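You operate a simulated robot arm through the tools that you are given. There is no shell and no other tool.

Carry out the task below with a simulated robot arm. There is one attempt and no reset: what you move stays moved.

TASK
Rig the spindle for a small wheel: sleeve on, then cone two; set rim 6 inch and static.

The check looks at the end state, three seconds after you hand in, the way a careful person would. Anything else that was tipped, shoved, dropped, spilled or broken makes it a failure.

THE ROBOT
A 7-joint arm with a two-finger parallel gripper, fixed in place. Base frame: the origin is at the foot of the arm, x ahead of it, y to its left, z up. Units: mm, degrees, N and s.
Its first joint turns from -149.0 to 149.0 degrees. Payload 3.43 kg.
Tool frame: the origin (TCP) lies between the finger pads and is the grasp point; the fingertips stand 30 mm ahead of it; z points along the fingers, y is the line along which they close. Largest opening 94 mm; finger width 28, thickness 10; the body of the gripper, 50 by 96 mm, starts 55 mm behind the TCP.
Orientation is that of the tool frame in the base frame, as [roll, pitch, yaw] about the fixed x, y, z axes, in that order (R = Rz(yaw) Ry(pitch) Rx(roll)). With the fingers straight down and closing along the base's y, the tool's x points along the base's -x, its y along +y and its z along -z.

THE INTERFACE
- The arm moves only by the tool step_arm. Its argument "targets" is text: rows parted by semicolons, each of 6 numbers parted by spaces: the shift along the tool's x, y, z in units of 50 mm (1.0 is 50 mm), then the turn, a rotation vector about the tool's x, y, z in units of 5 degrees (1.0 is 5 degrees). In form: tx ty tz rx ry rz; .... A call has 1 to 20 rows; each row shifts and turns the commanded pose from where the row before left it, along the tool's axes as they then stand. "fingers" is the gripper command, from -1 (shut) to 1 (fully open), values between in proportion, set as the call begins (left out, the last holds). A call with a number of a shift or a turn outside -1 to 1 is refused whole. A row lasts 0.2 s, in which the tool goes at most 50 mm and 8.6 degrees; a call with a longer step from one row to the next is refused whole, and so is a gripper value outside its range. Where a pose cannot be reached the arm comes as near as it can. A force on the tool above 40 N (or 10 N above the force at the start of the call, whichever is more), or a blocked arm, ends the call early, and 0.2 s more pass. Each finger travels about 45 mm/s and halts on what it meets, pressing with about 28 N; the grip force reading is that of the motor and also rises with nothing between the fingers. The clock runs only during rows and for 0.2 s after the last one: add rows that do not move to give the fingers time. The reply holds the time, the measured pose of the TCP, the force on the tool along the base axes, the opening and the grip force, in the units named above and with some noise, with the torque about the TCP (base axes, N m) and any sound that the robot's microphone picked up, and new pictures: "views" is both (left out), scene, wrist or none.
- Cameras (640 x 400 px; columns grow to the right, rows downward): "scene" is fixed at [220.9, 501.2, 1188.6]; the picture's right is [-0.27, -0.96, 0.00], its down [-0.59, 0.17, -0.79] and it looks along [0.76, -0.21, -0.61] (base axes); focal length 214 px, centre (320, 200). "wrist" rides on the gripper at [76, 14, -103] in the tool frame; the picture's right is [-0.18, 0.98, 0.00], its down [-0.75, -0.14, -0.64] and it looks along [-0.63, -0.12, 0.77] (tool axes); focal length 243 px, centre (320, 200). There is no depth. A picture from a camera that has moved, and an enlarged one, comes with that camera's place and axes in the base frame and with its lens.
- enlarge(camera, box): a new picture of the part [left, top, right, bottom] of that camera's present view, enlarged. The clock stands still meanwhile.
- job_done(): hands the job in; it is judged then, once.

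Places have to be worked out from the pictures, the camera data and where the tool is seen. Open the gripper and draw the arm clear of the work before you hand the job in, unless the task says otherwise.

The tools are called after "Request:" as a command line: name --argument value ..., lists and objects as JSON in quotes. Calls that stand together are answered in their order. step_arm: Moves the arm, as the interface text tells. Its arguments: {"type":"object","properties":{"targets":{"type":"string"},"fingers":{"type":"number"},"views":{"type":"string","enum":["both","scene","wrist","none"]}},"required":["targets"]} The other tools are called the same way: enlarge (camera, box) takes an enlarged picture of a part of a camera's view; job_done () hands the job in.

At the start:

```text
time_s: 0.0
position: [659.8, 350.9, 1106.7]
orientation: [180.0, -0.1, 180.0]
wrist_force: [-0.9, 0.6, 0.0]
torque: [0.02, 0.0, -0.02]
grip_width: 94.1
finger_force: 0.1
```

scene: 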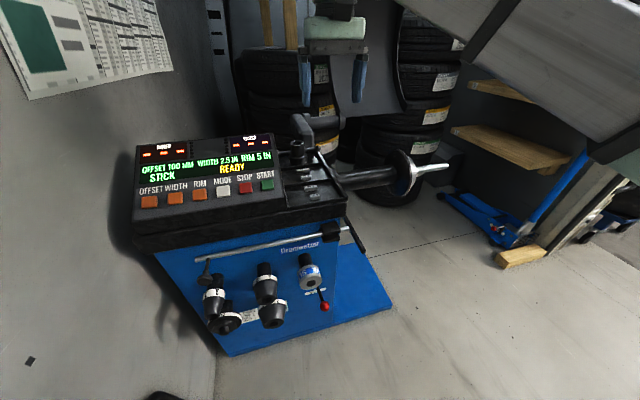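
wrist: 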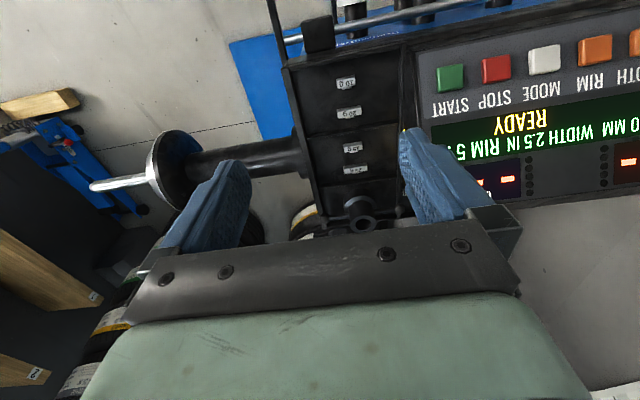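

I start by looking closely at the machine, its panel, the pegs with cones, and the wall chart.

Request:
enlarge --camera "scene" --box '[120, 120, 290, 226]'

Request:
enlarge --camera "scene" --box '[190, 240, 350, 340]'

Request:
enlarge --camera "scene" --box '[0, 0, 180, 112]'

Request:
enlarge --camera "scene" --box '[270, 120, 470, 245]'

Request:
enlarge --camera "wrist" --box '[260, 0, 640, 237]'

```text
3.76 times, centred on (205, 173) of scene
camera zoom: at [220.9, 501.2, 1188.6], right [-0.27, -0.96, 0.0], down [-0.59, 0.17, -0.79], along [0.76, -0.21, -0.61], focal length 807 px, centre (753, 302)
```

zoom: 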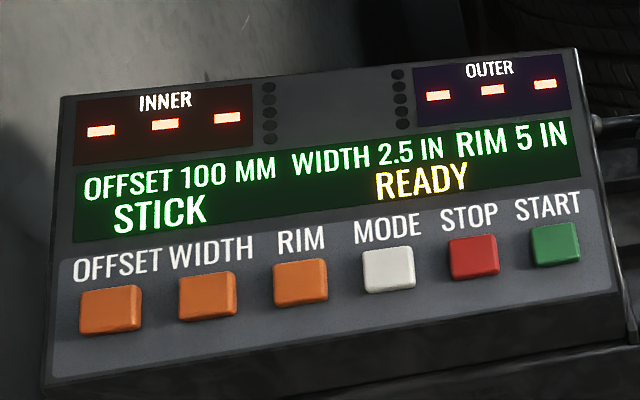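

```text
4.00 times, centred on (270, 290) of scene
camera zoom: at [220.9, 501.2, 1188.6], right [-0.27, -0.96, 0.0], down [-0.59, 0.17, -0.79], along [0.76, -0.21, -0.61], focal length 858 px, centre (520, -160)
```

zoom: 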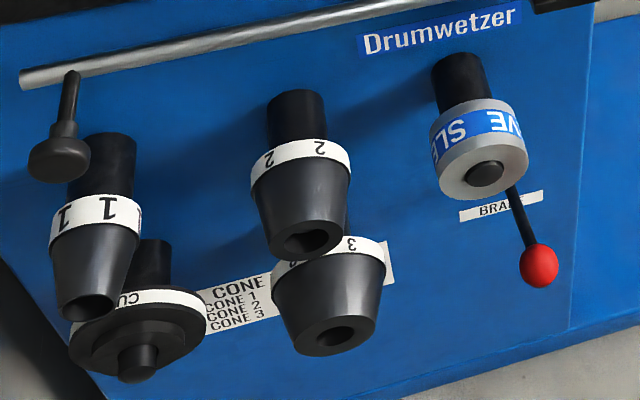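

```text
3.56 times, centred on (90, 56) of scene
camera zoom: at [220.9, 501.2, 1188.6], right [-0.27, -0.96, 0.0], down [-0.59, 0.17, -0.79], along [0.76, -0.21, -0.61], focal length 763 px, centre (1138, 712)
```

zoom: 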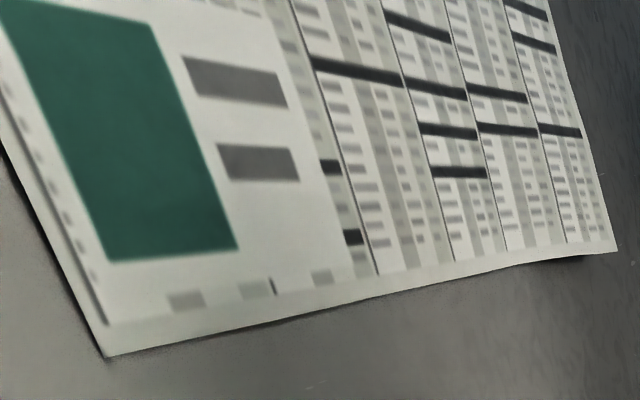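

```text
3.20 times, centred on (370, 182) of scene
camera zoom: at [220.9, 501.2, 1188.6], right [-0.27, -0.96, 0.0], down [-0.59, 0.17, -0.79], along [0.76, -0.21, -0.61], focal length 686 px, centre (160, 256)
```

zoom: 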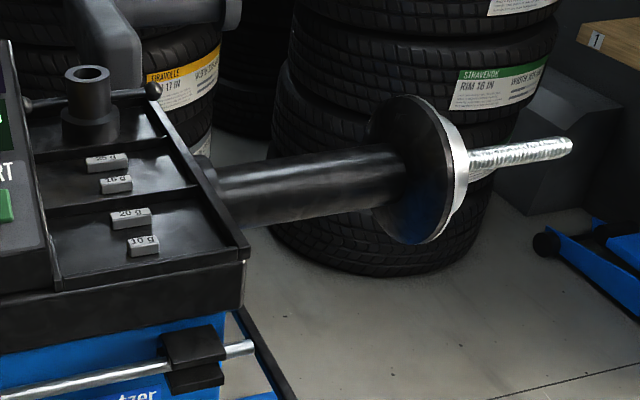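

```text
1.68 times, centred on (450, 118) of wrist
camera zoom: at [584.1, 366.6, 1209.6], right [0.18, 0.98, 0.0], down [0.75, -0.14, 0.64], along [0.63, -0.12, -0.77], focal length 409 px, centre (101, 337)
```

zoom: 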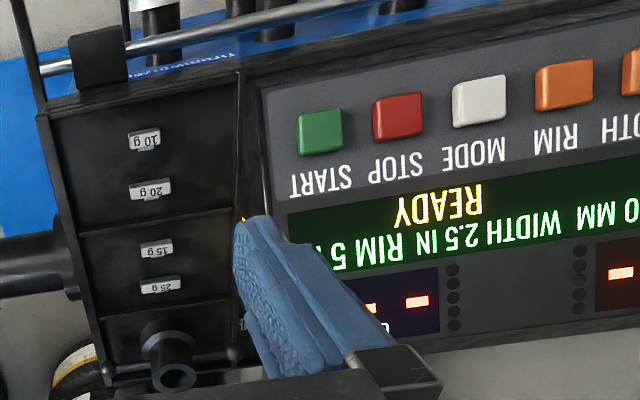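

I judge the buttons to be near x 688, z 888 (RIM y≈666, MODE y≈613) and the spindle axis near x 808, z 785, running from y≈-40 to -182. I'll draw the arm back and down to see the pegs and cones from a second viewpoint.

Request:
step_arm --targets "0.46 0.26 0.414 0 0 0;0.46 0.26 0.414 0 0 0;0.46 0.26 0.414 0 0 0;0.46 0.26 0.414 0 0 0;0.46 0.26 0.414 0 0 0;0.46 0.26 0.414 0 0 0;0.46 0.26 0.414 0 0 0;0.46 0.26 0.414 0 0 0;0.46 0.26 0.414 0 0 0;0.46 0.26 0.414 0 0 0"

```text
time_s: 2.2
position: [429.6, 481.9, 899.8]
orientation: [180.0, 0.0, 180.0]
wrist_force: [-0.8, 0.4, -0.6]
torque: [0.04, 0.04, -0.01]
grip_width: 94.0
finger_force: 0.0
camera wrist: at [353.8, 497.3, 1002.5], right [0.18, 0.98, 0.0], down [0.75, -0.14, 0.64], along [0.63, -0.12, -0.77], focal length 243 px, centre (320, 200)
```

scene: 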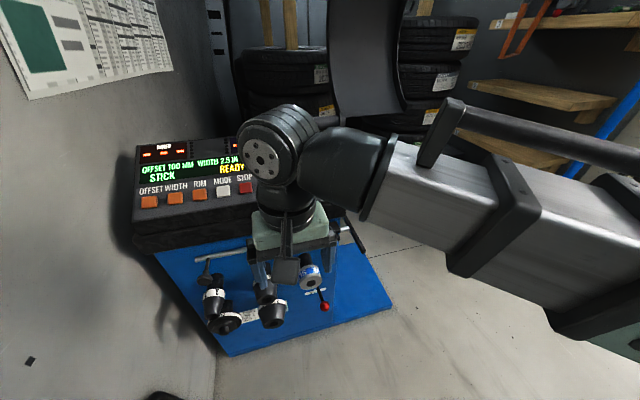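
wrist: 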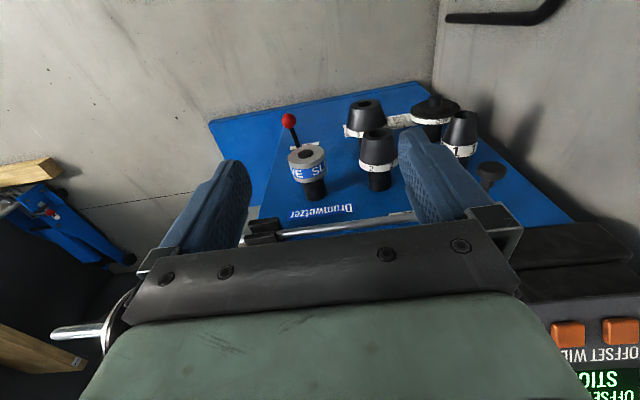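

The wrist camera now sees the cones over the fingers. I enlarge both views to triangulate the sleeve and cone 2.

Request:
enlarge --camera "wrist" --box '[240, 70, 528, 250]'

Request:
enlarge --camera "wrist" --box '[270, 90, 430, 190]'

```text
2.22 times, centred on (384, 160) of wrist
camera zoom: at [353.8, 497.3, 1002.5], right [0.18, 0.98, 0.0], down [0.75, -0.14, 0.64], along [0.63, -0.12, -0.77], focal length 539 px, centre (178, 289)
```

zoom: 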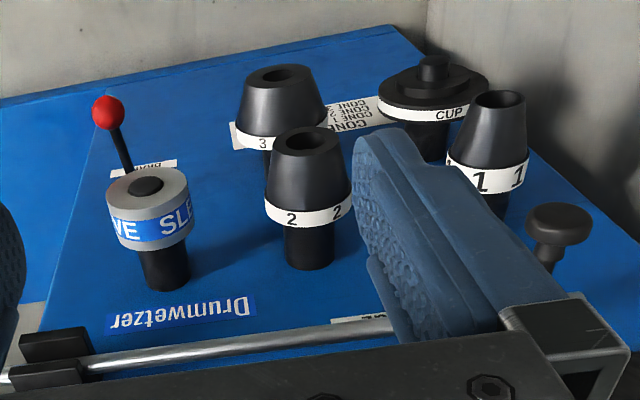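

```text
4.00 times, centred on (350, 140) of wrist
camera zoom: at [353.8, 497.3, 1002.5], right [0.18, 0.98, 0.0], down [0.75, -0.14, 0.64], along [0.63, -0.12, -0.77], focal length 970 px, centre (200, 440)
```

zoom: 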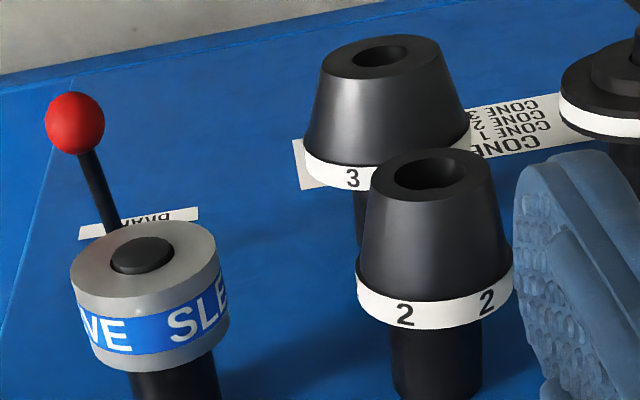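

Baseline from here is poor for depth. I'll turn the tool so the camera looks along +y and view the pegs from the side.

Request:
step_arm --targets "0 0 0 0 0 -1;0 0 0 0 0 -1;0 0 0 0 0 -1;0 0 0 0 0 -1;0 0 0 0 0 -1;0 0 0 0 0 -1;0 0 0 0 0 -1;0 0 0 0 0 -1;0 0 0 0 0 -1;0 0 0 0 0 -1;0 0 0 0 0 -1;0 0 0 0 0 -1;0 0 0 0 0 -1;0 0 0 0 0 -1;0 0 0 0 0 -1;0 0 0 0 0 -1;0 0 0 0 0 -1;0 0 0 0 0 -1" --views "none"

Request:
step_arm --targets "0.47 -0.217 0.083 0 0 0;0.47 -0.217 0.083 0 0 0;0.47 -0.217 0.083 0 0 0;0.47 -0.217 0.083 0 0 0;0.47 -0.217 0.083 0 0 0;0.47 -0.217 0.083 0 0 0;0.47 -0.217 0.083 0 0 0;0.47 -0.217 0.083 0 0 0;0.47 -0.217 0.083 0 0 0;0.47 -0.217 0.083 0 0 0;0.47 -0.217 0.083 0 0 0;0.47 -0.217 0.083 0 0 0"

```text
time_s: 6.0
position: [430.1, 482.7, 899.5]
orientation: [-180.0, 0.1, -89.8]
wrist_force: [-1.0, 0.5, -0.6]
torque: [-0.01, -0.05, -0.02]
grip_width: 94.0
finger_force: 0.1
```

```text
time_s: 8.6
position: [559.3, 195.4, 848.6]
orientation: [-179.9, 0.0, -90.0]
wrist_force: [0.3, 0.0, 0.3]
torque: [-0.02, 0.04, 0.0]
grip_width: 94.0
finger_force: 0.0
camera wrist: at [546.4, 121.6, 951.6], right [-0.98, 0.18, 0.0], down [0.14, 0.75, 0.64], along [0.12, 0.63, -0.77], focal length 243 px, centre (320, 200)
```

scene: 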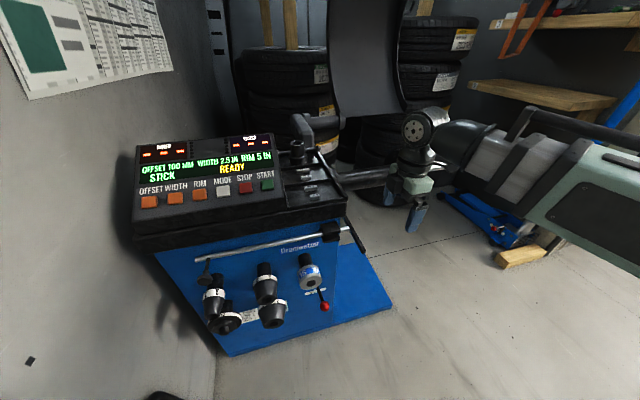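
wrist: 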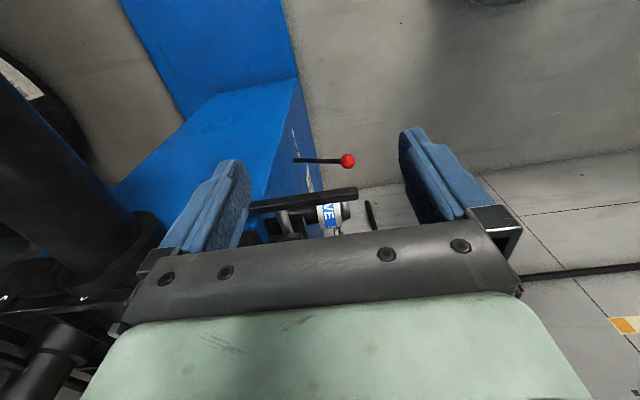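

The view from the side shows the sleeve just at the gripper's edge; a dark bar ends near (537, 292, 740), which I must keep clear of. I tilt the camera up by 25° while backing off a bit to see the pegs in profile.

Request:
step_arm --targets "0.5 0 0 0 -1 0;0.5 0 0 0 -1 0;0.3 0 0 0 -1 0;0 0 0 0 -1 0;0 0 0 0 -1 0"

Request:
enlarge --camera "wrist" --box '[190, 60, 430, 210]'

```text
time_s: 9.8
position: [559.7, 133.1, 845.4]
orientation: [-180.0, 25.0, -89.9]
wrist_force: [-0.5, 0.7, 0.2]
torque: [-0.02, -0.01, 0.01]
grip_width: 94.0
finger_force: 0.1
camera wrist: at [546.1, 22.2, 905.8], right [-0.98, 0.17, 0.08], down [0.14, 0.41, 0.9], along [0.12, 0.9, -0.43], focal length 243 px, centre (320, 200)
```

scene: 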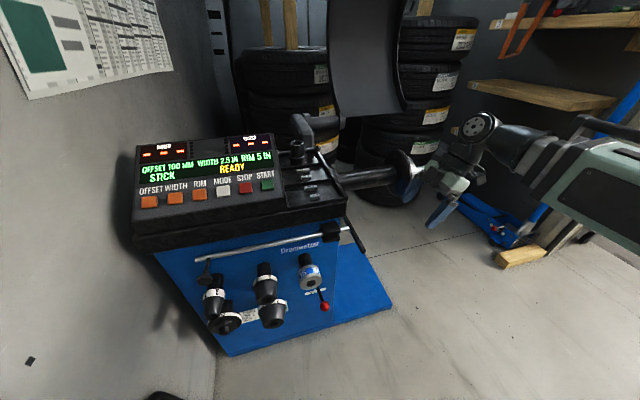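
wrist: 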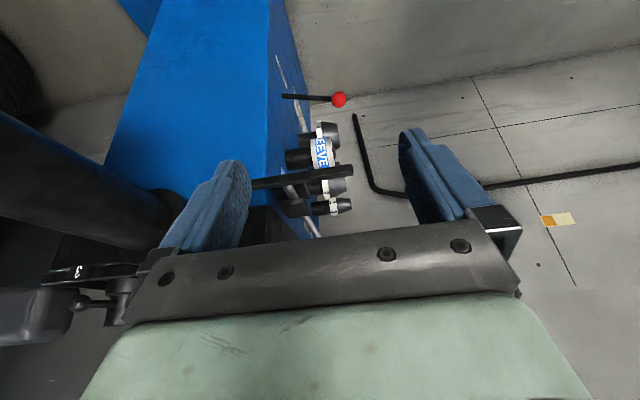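

```text
2.67 times, centred on (310, 135) of wrist
camera zoom: at [546.1, 22.2, 905.8], right [-0.98, 0.17, 0.08], down [0.14, 0.41, 0.9], along [0.12, 0.9, -0.43], focal length 647 px, centre (347, 373)
```

zoom: 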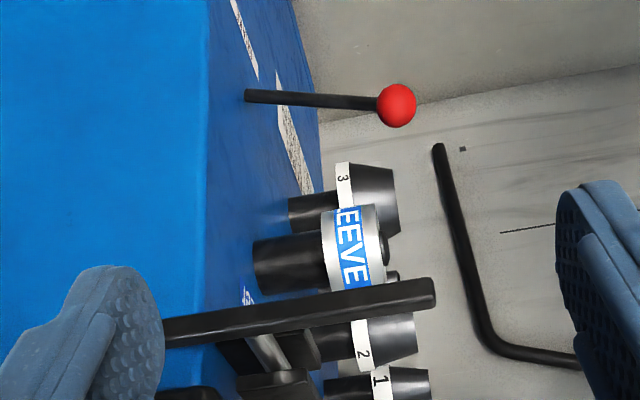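

Pegs are horizontal toward -x: the sleeve is near (590, 431, 610), cone 2 has its band near x 604, y 560, z 606, and the face is at x≈666. A tool tilted 30° forward suits both the buttons (panel normal ≈30°) and the pegs, so I raise and set that tilt first, shutting the fingers for pressing.

Request:
step_arm --targets "0 0 0 0 -1 0;-.531 0 -.051 0 0 0;-.531 0 -.051 0 0 0;-.531 0 -.051 0 0 0;-.531 0 -.051 0 0 0;-.531 0 -.051 0 0 0;-.531 0 -.051 0 0 0;-.531 0 -.051 0 0 0;-.531 0 -.051 0 0 0;-.531 0 -.051 0 0 0;-.531 0 -.051 0 0 0" --fingers -1 --views "wrist"

Request:
step_arm --targets "0 0 0 0.5 0 0.866;0 0 0 0.5 0 0.866;0 0 0 0.5 0 0.866;0 0 0 0.5 0 0.866;0 0 0 0.5 0 0.866;0 0 0 0.5 0 0.866;0 0 0 0.5 0 0.866;0 0 0 0.5 0 0.866;0 0 0 0.5 0 0.866;0 0 0 0.5 0 0.866;0 0 0 0.5 0 0.866;0 0 0 0.5 0 0.866;0 0 0 0.5 0 0.866;0 0 0 0.5 0 0.866;0 0 0 0.5 0 0.866;0 0 0 0.5 0 0.866;0 0 0 0.5 0 0.866;0 0 0 0.5 0 0.866"

```text
time_s: 12.2
position: [559.2, 352.1, 998.5]
orientation: [180.0, 29.9, -90.0]
wrist_force: [-0.4, 0.6, -0.8]
torque: [0.02, 0.0, -0.01]
grip_width: 0.0
finger_force: 28.0
camera wrist: at [545.2, 236.0, 1051.0], right [-0.98, 0.16, 0.09], down [0.14, 0.33, 0.93], along [0.12, 0.93, -0.35], focal length 243 px, centre (320, 200)
```

wrist: 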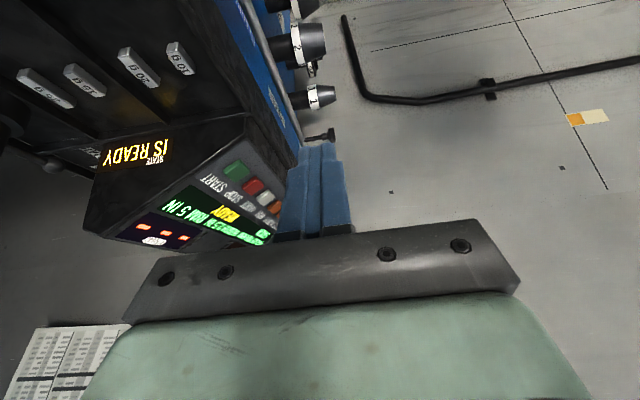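

```text
time_s: 16.0
position: [559.4, 352.1, 998.3]
orientation: [179.9, 30.0, 179.9]
wrist_force: [0.4, 0.0, -0.1]
torque: [0.02, -0.02, 0.01]
grip_width: 0.3
finger_force: 28.2
camera wrist: at [443.1, 368.0, 1050.4], right [0.16, 0.98, 0.09], down [0.33, -0.14, 0.93], along [0.93, -0.12, -0.35], focal length 243 px, centre (320, 200)
```

scene: 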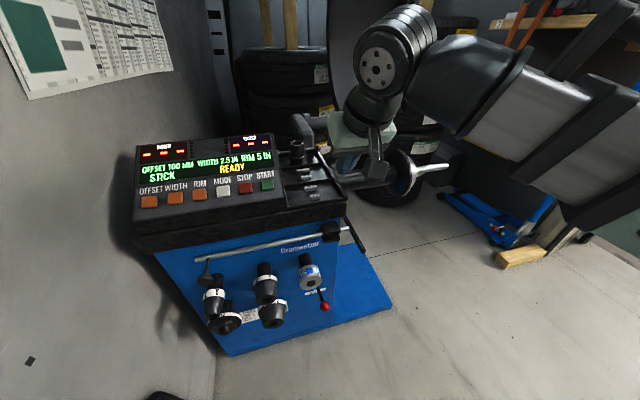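
wrist: 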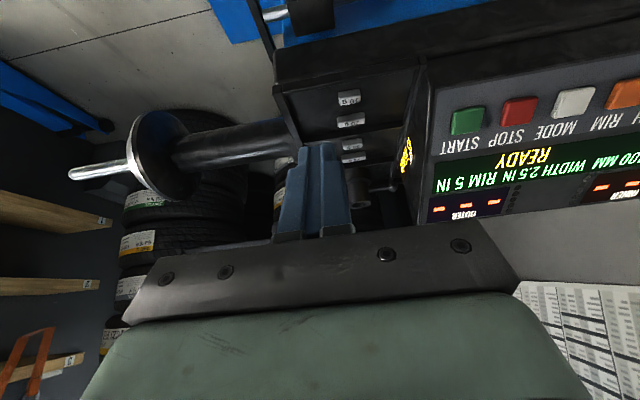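

The tool is now tilted along the panel normal. I move the shut fingers to about 40 mm above the RIM button.

Request:
step_arm --targets "-.124 .698 .199 0 0 0;-.124 .698 .199 0 0 0;-.124 .698 .199 0 0 0;-.124 .698 .199 0 0 0;-.124 .698 .199 0 0 0;-.124 .698 .199 0 0 0;-.124 .698 .199 0 0 0;-.124 .698 .199 0 0 0;-.124 .698 .199 0 0 0;0 0 0 0 0 0"

Request:
enlarge --camera "scene" --box '[120, 120, 290, 226]'

Request:
enlarge --camera "wrist" --box '[200, 60, 440, 210]'

```text
time_s: 18.2
position: [653.5, 667.4, 950.0]
orientation: [179.9, 30.1, 180.0]
wrist_force: [-0.3, -0.9, 0.0]
torque: [-0.02, -0.02, 0.02]
grip_width: 0.2
finger_force: 27.8
camera wrist: at [536.8, 682.8, 1001.1], right [0.16, 0.98, 0.09], down [0.33, -0.14, 0.93], along [0.93, -0.12, -0.35], focal length 243 px, centre (320, 200)
```

scene: 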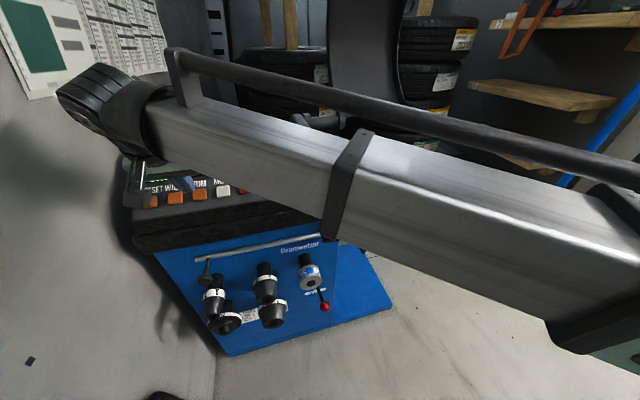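
wrist: 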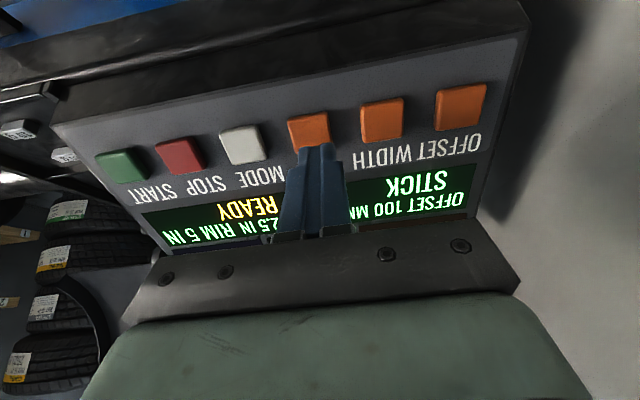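

```text
3.76 times, centred on (205, 173) of scene
camera zoom: at [220.9, 501.2, 1188.6], right [-0.27, -0.96, 0.0], down [-0.59, 0.17, -0.79], along [0.76, -0.21, -0.61], focal length 807 px, centre (753, 302)
```

zoom: 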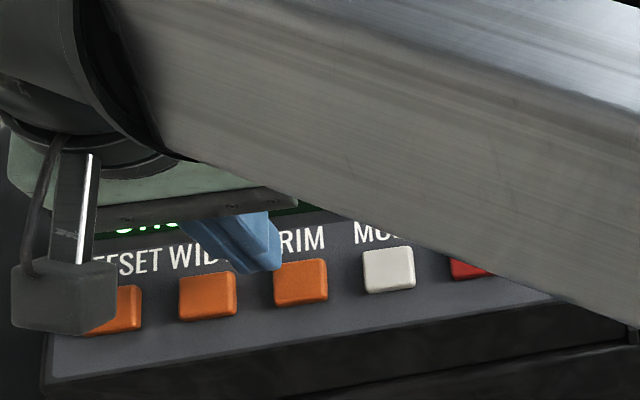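

```text
2.67 times, centred on (320, 135) of wrist
camera zoom: at [536.8, 682.8, 1001.1], right [0.16, 0.98, 0.09], down [0.33, -0.14, 0.93], along [0.93, -0.12, -0.35], focal length 647 px, centre (320, 373)
```

zoom: 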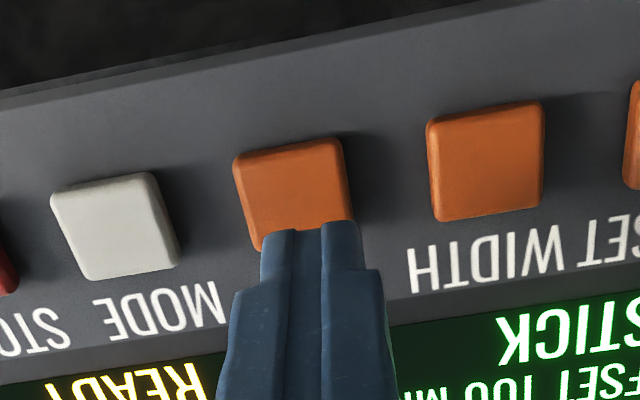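

The fingertips are in line with RIM (button ≈ (688, 663, 889)), about 39 mm above it. I go 36 mm along the tool axis, then check.

Request:
step_arm --targets "0 -0.08 0.36 0 0 0;0 0 0.3 0 0 0;0 0 0.06 0 0 0;0 0 0 0 0 0" --views "wrist"

Request:
enlarge --camera "wrist" --box '[120, 60, 480, 285]'

```text
time_s: 19.2
position: [670.6, 663.6, 918.0]
orientation: [-180.0, 30.1, -180.0]
wrist_force: [-3.8, 1.9, 5.0]
torque: [0.07, -0.06, 0.02]
grip_width: 0.4
finger_force: 28.4
heard: click
camera wrist: at [553.8, 678.0, 969.1], right [0.16, 0.98, 0.09], down [0.33, -0.14, 0.93], along [0.93, -0.12, -0.35], focal length 243 px, centre (320, 200)
```

wrist: 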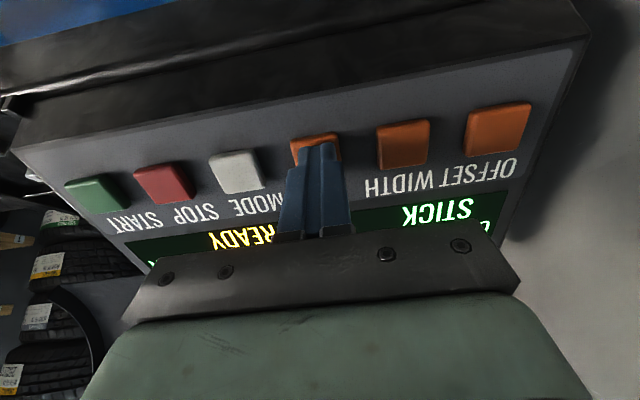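

```text
1.78 times, centred on (300, 172) of wrist
camera zoom: at [553.8, 678.0, 969.1], right [0.16, 0.98, 0.09], down [0.33, -0.14, 0.93], along [0.93, -0.12, -0.35], focal length 431 px, centre (356, 249)
```

zoom: 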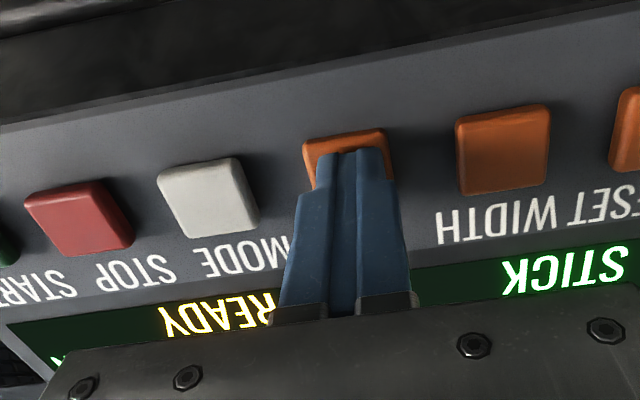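

A click was heard with about 6 N on the tool. I back off 40 mm along the tool axis and read the display.

Request:
step_arm --targets "0 0 -0.4 0 0 0;0 0 -0.5 0 0 0;0 0 -0.3 0 0 0;0 0 0 0 0 0" --views "both"

Request:
enlarge --camera "wrist" --box '[100, 100, 480, 260]'

```text
time_s: 20.2
position: [640.2, 661.4, 969.6]
orientation: [-179.9, 30.0, 179.9]
wrist_force: [0.5, -1.1, 1.5]
torque: [0.01, 0.01, 0.01]
grip_width: 0.1
finger_force: 28.1
camera wrist: at [522.7, 677.1, 1020.9], right [0.16, 0.98, 0.09], down [0.33, -0.14, 0.93], along [0.93, -0.12, -0.35], focal length 243 px, centre (320, 200)
```

scene: 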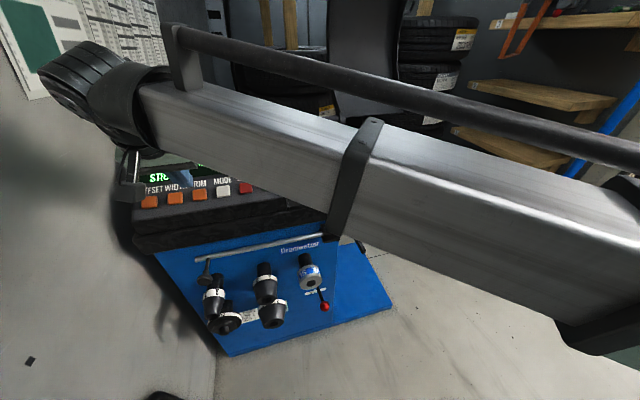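
wrist: 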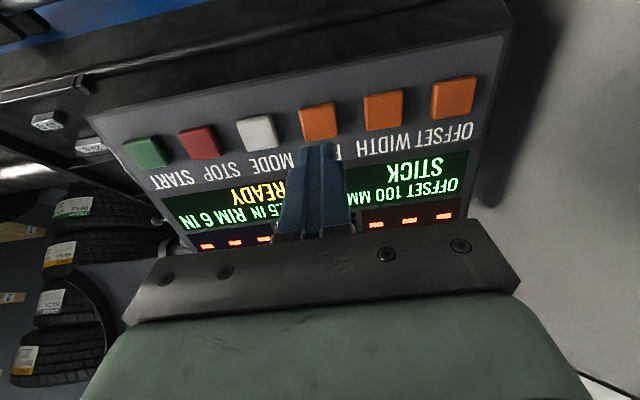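

```text
1.68 times, centred on (290, 180) of wrist
camera zoom: at [522.7, 677.1, 1020.9], right [0.16, 0.98, 0.09], down [0.33, -0.14, 0.93], along [0.93, -0.12, -0.35], focal length 409 px, centre (370, 234)
```

zoom: 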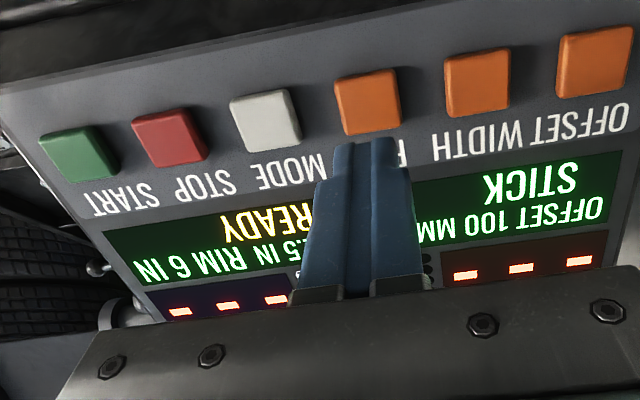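

RIM seems to read 6. Now I shift 51 mm toward -y over MODE and press in the same way.

Request:
step_arm --targets "0 -0.5 0 0 0 0;0 -0.53 0.1 0 0 0;0 0 0.4 0 0 0;0 0 0.4 0 0 0;0 0 0.2 0 0 0;0 0 0.1 0 0 0;0 0 0 0 0 0" --views "wrist"

Request:
enlarge --camera "wrist" --box '[120, 60, 480, 285]'

```text
time_s: 21.8
position: [669.9, 610.7, 917.5]
orientation: [-179.9, 30.1, 180.0]
wrist_force: [-1.5, -1.0, 9.0]
torque: [-0.04, -0.2, 0.0]
grip_width: 0.0
finger_force: 27.9
heard: click
camera wrist: at [552.9, 625.5, 968.3], right [0.16, 0.98, 0.09], down [0.33, -0.14, 0.93], along [0.93, -0.12, -0.35], focal length 243 px, centre (320, 200)
```

wrist: 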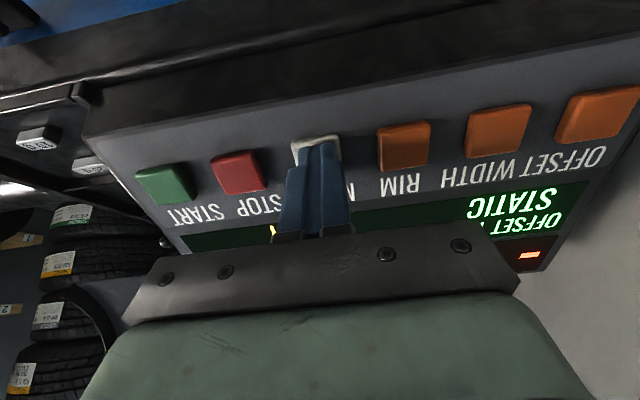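

```text
1.78 times, centred on (300, 172) of wrist
camera zoom: at [552.9, 625.5, 968.3], right [0.16, 0.98, 0.09], down [0.33, -0.14, 0.93], along [0.93, -0.12, -0.35], focal length 431 px, centre (356, 249)
```

zoom: 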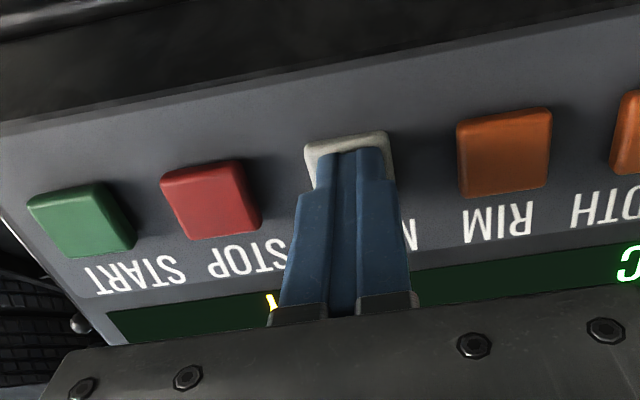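

STATIC appears after a single press. I back off, check the display, and head to a stand-off in front of the sleeve with the gripper opening.

Request:
step_arm --targets "0 0 -.4 0 0 0;0 0 -.4 0 0 0;0 0 -.4 0 0 0;.63 -.655 -.305 0 0 0;.63 -.655 -.305 0 0 0;.63 -.655 -.305 0 0 0;.63 -.655 -.305 0 0 0" --views "both"

Request:
enlarge --camera "scene" --box '[120, 120, 290, 226]'

Request:
enlarge --camera "wrist" --box '[200, 50, 600, 300]'

```text
time_s: 23.4
position: [498.5, 478.3, 958.3]
orientation: [180.0, 30.0, -180.0]
wrist_force: [0.5, 0.0, 0.7]
torque: [0.02, 0.02, -0.05]
grip_width: 0.0
finger_force: 28.0
camera wrist: at [382.4, 493.1, 1008.8], right [0.16, 0.98, 0.09], down [0.33, -0.14, 0.93], along [0.93, -0.12, -0.35], focal length 243 px, centre (320, 200)
```

scene: 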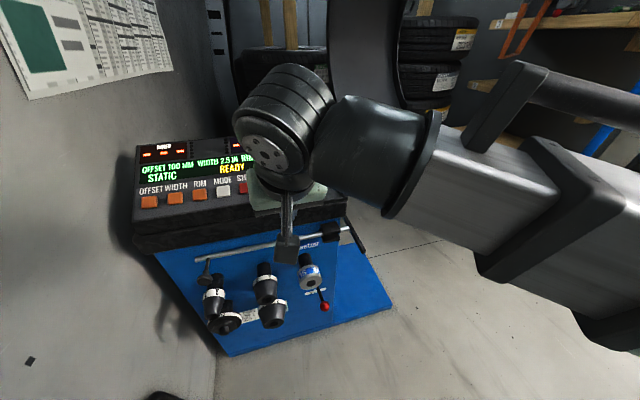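
wrist: 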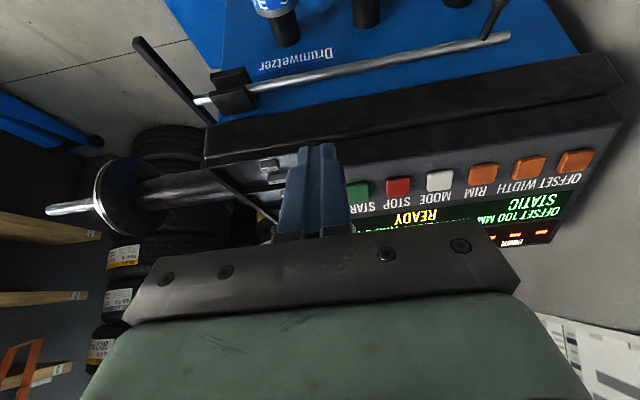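

```text
3.76 times, centred on (205, 173) of scene
camera zoom: at [220.9, 501.2, 1188.6], right [-0.27, -0.96, 0.0], down [-0.59, 0.17, -0.79], along [0.76, -0.21, -0.61], focal length 807 px, centre (753, 302)
```

zoom: 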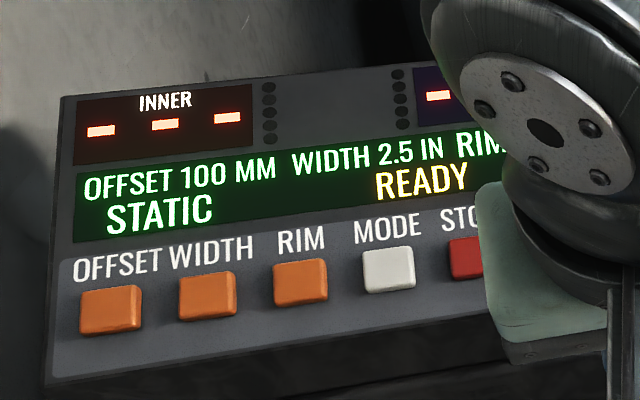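

```text
1.60 times, centred on (400, 175) of wrist
camera zoom: at [382.4, 493.1, 1008.8], right [0.16, 0.98, 0.09], down [0.33, -0.14, 0.93], along [0.93, -0.12, -0.35], focal length 388 px, centre (192, 240)
```

zoom: 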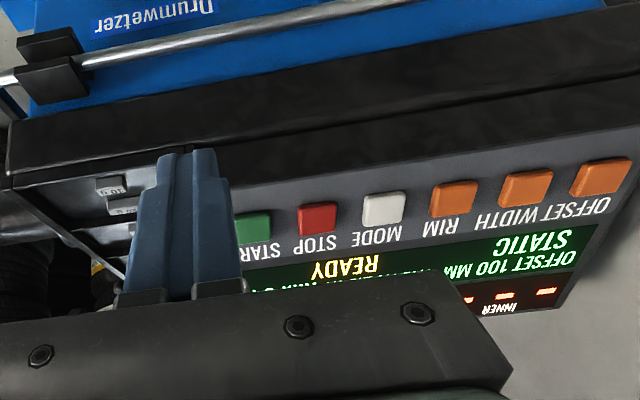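

STATIC confirmed. Now I descend to a stand-off 120 mm back along the tool axis from the sleeve, with the gripper open.

Request:
step_arm --targets ".316 -.158 .757 0 0 0;.316 -.158 .757 0 0 0;.316 -.158 .757 0 0 0;.316 -.158 .757 0 0 0;.316 -.158 .757 0 0 0;.316 -.158 .757 0 0 0;0 0 0 0 0 0" --fingers 1

Request:
enlarge --camera "wrist" --box '[200, 60, 440, 210]'

Request:
enlarge --camera "scene" --box '[190, 220, 380, 339]'

```text
time_s: 25.0
position: [533.7, 431.2, 714.0]
orientation: [-180.0, 30.1, -180.0]
wrist_force: [-0.5, -0.1, -0.2]
torque: [0.0, 0.0, 0.01]
grip_width: 94.1
finger_force: 0.1
camera wrist: at [416.7, 446.2, 765.6], right [0.16, 0.98, 0.09], down [0.33, -0.14, 0.93], along [0.93, -0.12, -0.35], focal length 243 px, centre (320, 200)
```

scene: 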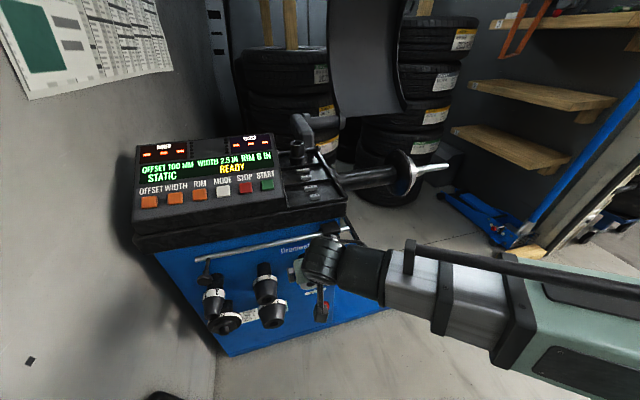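
wrist: 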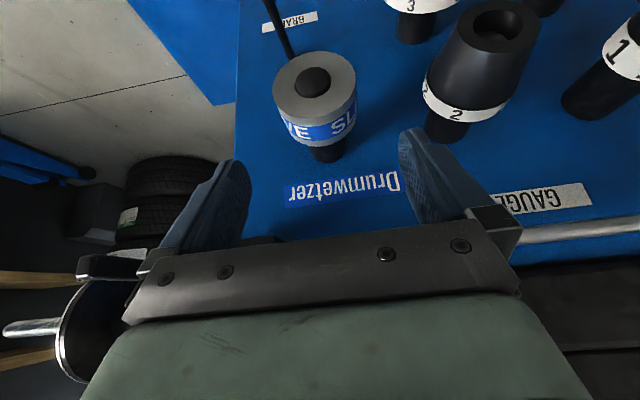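

```text
2.67 times, centred on (320, 135) of wrist
camera zoom: at [416.7, 446.2, 765.6], right [0.16, 0.98, 0.09], down [0.33, -0.14, 0.93], along [0.93, -0.12, -0.35], focal length 647 px, centre (320, 373)
```

zoom: 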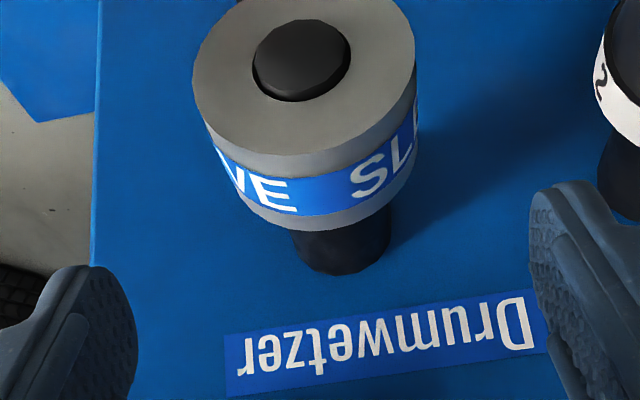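

```text
3.36 times, centred on (285, 280) of scene
camera zoom: at [220.9, 501.2, 1188.6], right [-0.27, -0.96, 0.0], down [-0.59, 0.17, -0.79], along [0.76, -0.21, -0.61], focal length 721 px, centre (438, -67)
```

zoom: 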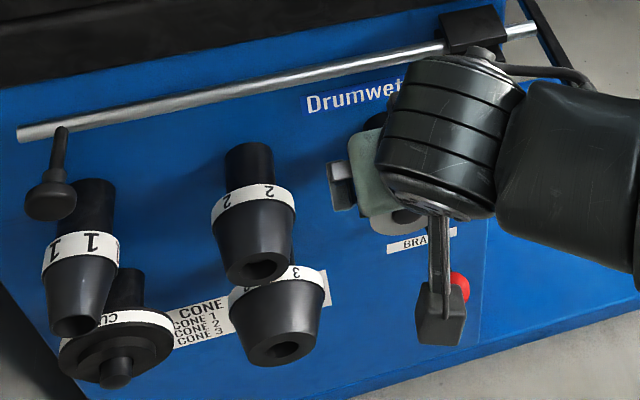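

The sleeve spans x≈567–605 around (587, 430, 610), about 68 mm across. I advance along the tool axis so the open fingers straddle it, without closing yet.

Request:
step_arm --targets ".116 -.024 0 0 0 0;0 0 .58 0 0 0;0 0 .58 0 0 0;0 0 .58 0 0 0;0 0 .58 0 0 0;0 0 0 0 0 0"

Request:
enlarge --camera "wrist" --box '[180, 90, 460, 265]'

Request:
enlarge --camera "scene" --box '[190, 220, 380, 339]'

```text
time_s: 26.4
position: [586.1, 432.0, 611.6]
orientation: [-180.0, 30.0, -180.0]
wrist_force: [-0.2, 0.5, -0.1]
torque: [0.04, -0.02, 0.01]
grip_width: 93.9
finger_force: 0.0
camera wrist: at [469.4, 446.4, 662.7], right [0.16, 0.98, 0.09], down [0.33, -0.14, 0.93], along [0.93, -0.12, -0.35], focal length 243 px, centre (320, 200)
```

scene: 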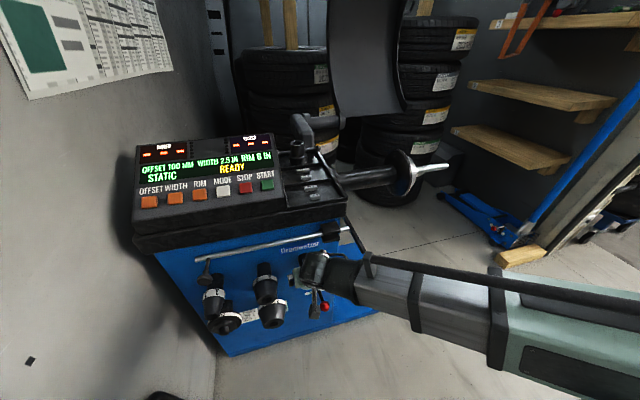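
wrist: 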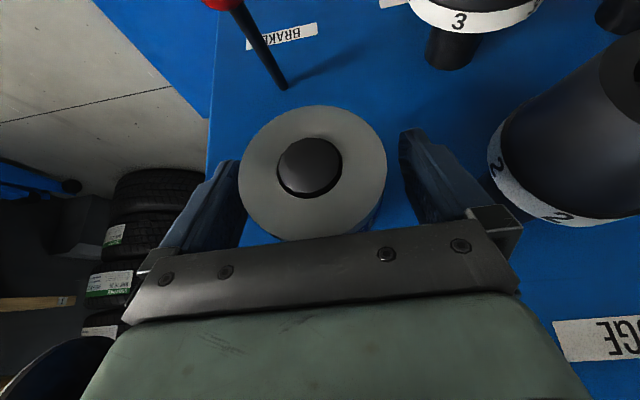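

```text
2.29 times, centred on (320, 178) of wrist
camera zoom: at [469.4, 446.4, 662.7], right [0.16, 0.98, 0.09], down [0.33, -0.14, 0.93], along [0.93, -0.12, -0.35], focal length 555 px, centre (320, 251)
```

zoom: 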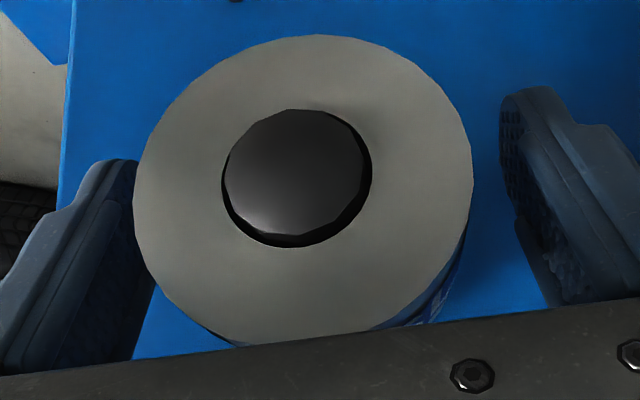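

```text
3.36 times, centred on (285, 280) of scene
camera zoom: at [220.9, 501.2, 1188.6], right [-0.27, -0.96, 0.0], down [-0.59, 0.17, -0.79], along [0.76, -0.21, -0.61], focal length 721 px, centre (438, -67)
```

zoom: 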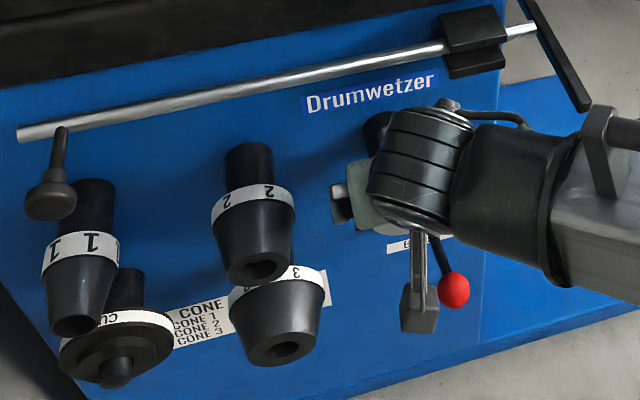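

The sleeve sits centred between the fingers (centre ≈ y 431, z 610). I close on it.

Request:
step_arm --targets "0 -.024 0 0 0 0;0 0 0 0 0 0;0 0 0 0 0 0;0 0 0 0 0 0" --fingers -1 --views "wrist"

```text
time_s: 27.4
position: [585.8, 429.3, 611.3]
orientation: [-180.0, 30.0, 180.0]
wrist_force: [-0.8, -3.0, -0.1]
torque: [0.05, -0.07, 0.03]
grip_width: 72.1
finger_force: 27.5
camera wrist: at [469.7, 445.2, 662.7], right [0.16, 0.98, 0.09], down [0.33, -0.14, 0.93], along [0.93, -0.12, -0.35], focal length 243 px, centre (320, 200)
```

wrist: 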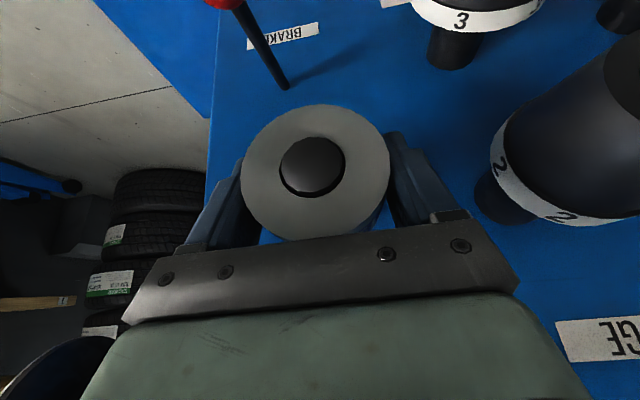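

The grip holds at 72 mm. I pull the sleeve straight out along -x in small steps.

Request:
step_arm --targets ".173 0 -.1 0 0 0;.173 0 -.1 0 0 0;.173 0 -.1 0 0 0;.173 0 -.1 0 0 0;.173 0 -.1 0 0 0;.173 0 -.1 0 0 0;.173 0 -.1 0 0 0;.173 0 -.1 0 0 0;.173 0 -.1 0 0 0;.173 0 -.1 0 0 0;0 0 0 0 0 0" --views "both"

Request:
enlarge --camera "wrist" --box '[180, 90, 460, 265]'

```text
time_s: 29.8
position: [487.0, 431.6, 611.3]
orientation: [-180.0, 30.0, -180.0]
wrist_force: [-0.2, -0.4, 0.1]
torque: [0.0, 0.0, -0.02]
grip_width: 72.1
finger_force: 27.5
camera wrist: at [370.1, 445.8, 662.9], right [0.16, 0.98, 0.09], down [0.33, -0.14, 0.93], along [0.93, -0.12, -0.35], focal length 243 px, centre (320, 200)
```

scene: 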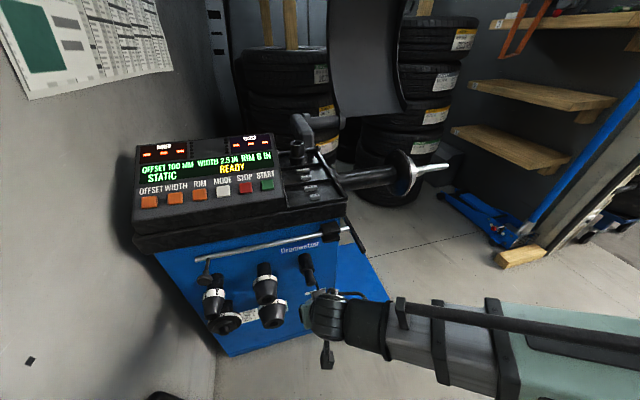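
wrist: 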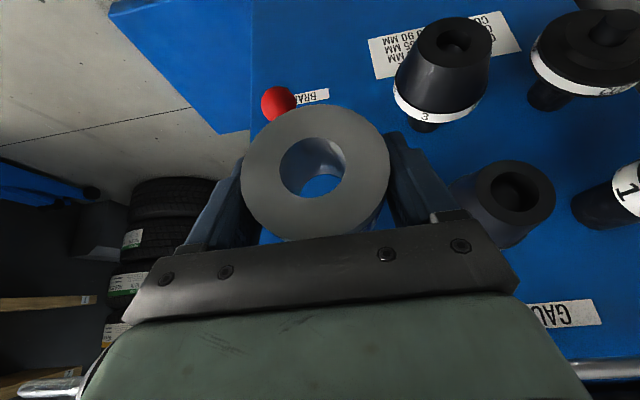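

```text
2.29 times, centred on (320, 178) of wrist
camera zoom: at [370.1, 445.8, 662.9], right [0.16, 0.98, 0.09], down [0.33, -0.14, 0.93], along [0.93, -0.12, -0.35], focal length 555 px, centre (320, 251)
```

zoom: 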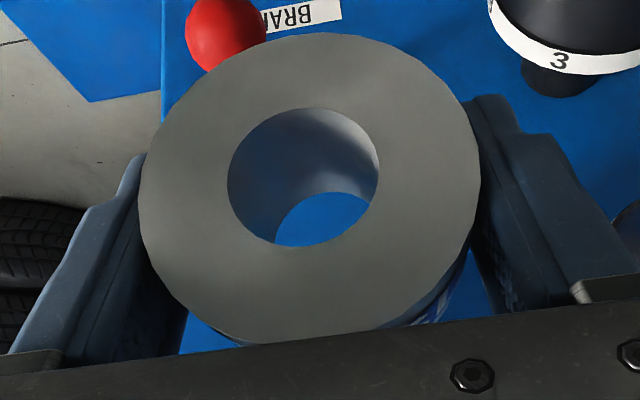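

The sleeve is free on the fingers, its axis about 2–2.5 mm below the TCP and its bore ≈32 mm. I lift it well clear of the gauge bar, then swing toward -y at a safe height.

Request:
step_arm --targets "-.23 0 -.522 0 0 0;-.23 0 -.522 0 0 0;-.23 0 -.522 0 0 0;-.23 0 -.522 0 0 0;-.23 0 -.522 0 0 0;-.23 0 -.522 0 0 0;-.23 0 -.522 0 0 0;-.23 0 -.522 0 0 0;-.23 0 -.522 0 0 0;-.23 0 -.522 0 0 0;-.23 0 -.522 0 0 0;-.23 0 -.522 0 0 0;0 0 0 0 0 0" --views "scene"

Request:
step_arm --targets "-.079 -.511 .045 0 0 0;-.079 -.511 .045 0 0 0;-.079 -.511 .045 0 0 0;-.079 -.511 .045 0 0 0;-.079 -.511 .045 0 0 0;-.079 -.511 .045 0 0 0;-.079 -.511 .045 0 0 0;-.079 -.511 .045 0 0 0;-.079 -.511 .045 0 0 0;-.079 -.511 .045 0 0 0;-.079 -.511 .045 0 0 0;0 0 0 0 0 0" --views "scene"

Request:
step_arm --targets "0 0 0 -0.5 0 -0.866;0 0 0 -0.5 0 -0.866;0 0 0 -0.5 0 -0.866;0 0 0 -0.5 0 -0.866;0 0 0 -0.5 0 -0.866;0 0 0 -0.5 0 -0.866;0 0 0 -0.5 0 -0.866;0 0 0 -0.5 0 -0.866;0 0 0 -0.5 0 -0.866;0 0 0 -0.5 0 -0.866;0 0 0 -0.5 0 -0.866;0 0 0 -0.5 0 -0.866;0 0 0 -0.5 0 -0.866;0 0 0 -0.5 0 -0.866;0 0 0 -0.5 0 -0.866;0 0 0 -0.5 0 -0.866;0 0 0 -0.5 0 -0.866;0 0 0 -0.5 0 -0.866" --views "both"

```text
time_s: 32.6
position: [450.5, 431.2, 951.7]
orientation: [180.0, 30.1, -180.0]
wrist_force: [-0.2, 0.3, -3.2]
torque: [-0.01, 0.0, 0.0]
grip_width: 71.9
finger_force: 28.0
```

scene: 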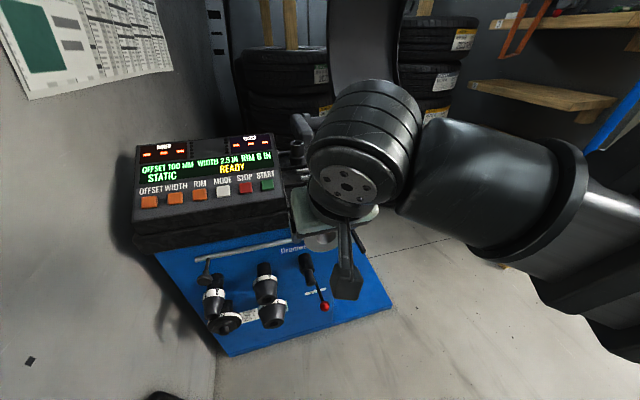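

```text
time_s: 35.2
position: [581.1, 217.4, 984.8]
orientation: [-180.0, 30.0, -180.0]
wrist_force: [0.4, 0.5, -3.2]
torque: [0.03, -0.02, 0.01]
grip_width: 72.1
finger_force: 27.9
out of reach, approached as far as the arm can: row 3, 4, 5, 6, 7, 8, 9, 10, 11
```

scene: 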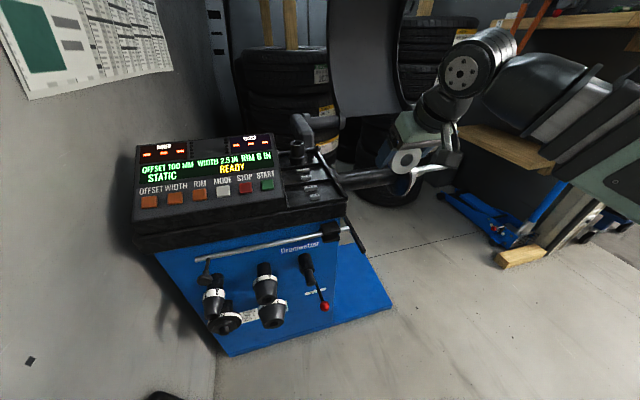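

```text
time_s: 39.0
position: [587.3, 220.5, 987.1]
orientation: [-179.9, 30.0, -89.9]
wrist_force: [0.1, -0.1, -3.0]
torque: [0.01, 0.0, 0.0]
grip_width: 72.1
finger_force: 28.1
out of reach, approached as far as the arm can: row 1, 3
camera wrist: at [574.4, 103.5, 1038.6], right [-0.98, 0.16, 0.09], down [0.14, 0.33, 0.93], along [0.12, 0.93, -0.35], focal length 243 px, centre (320, 200)
```

scene: 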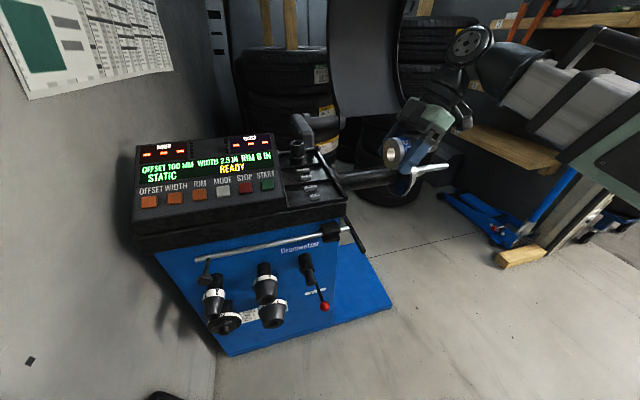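
wrist: 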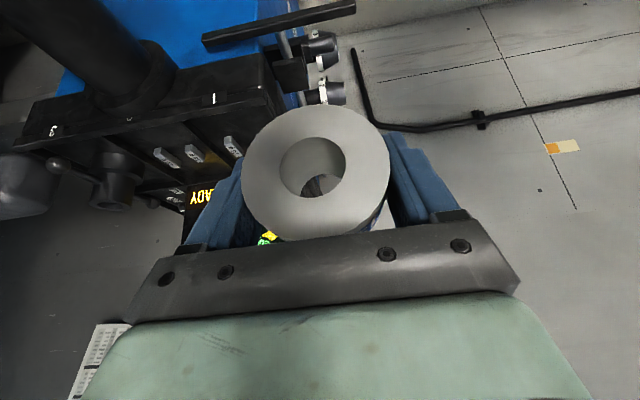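

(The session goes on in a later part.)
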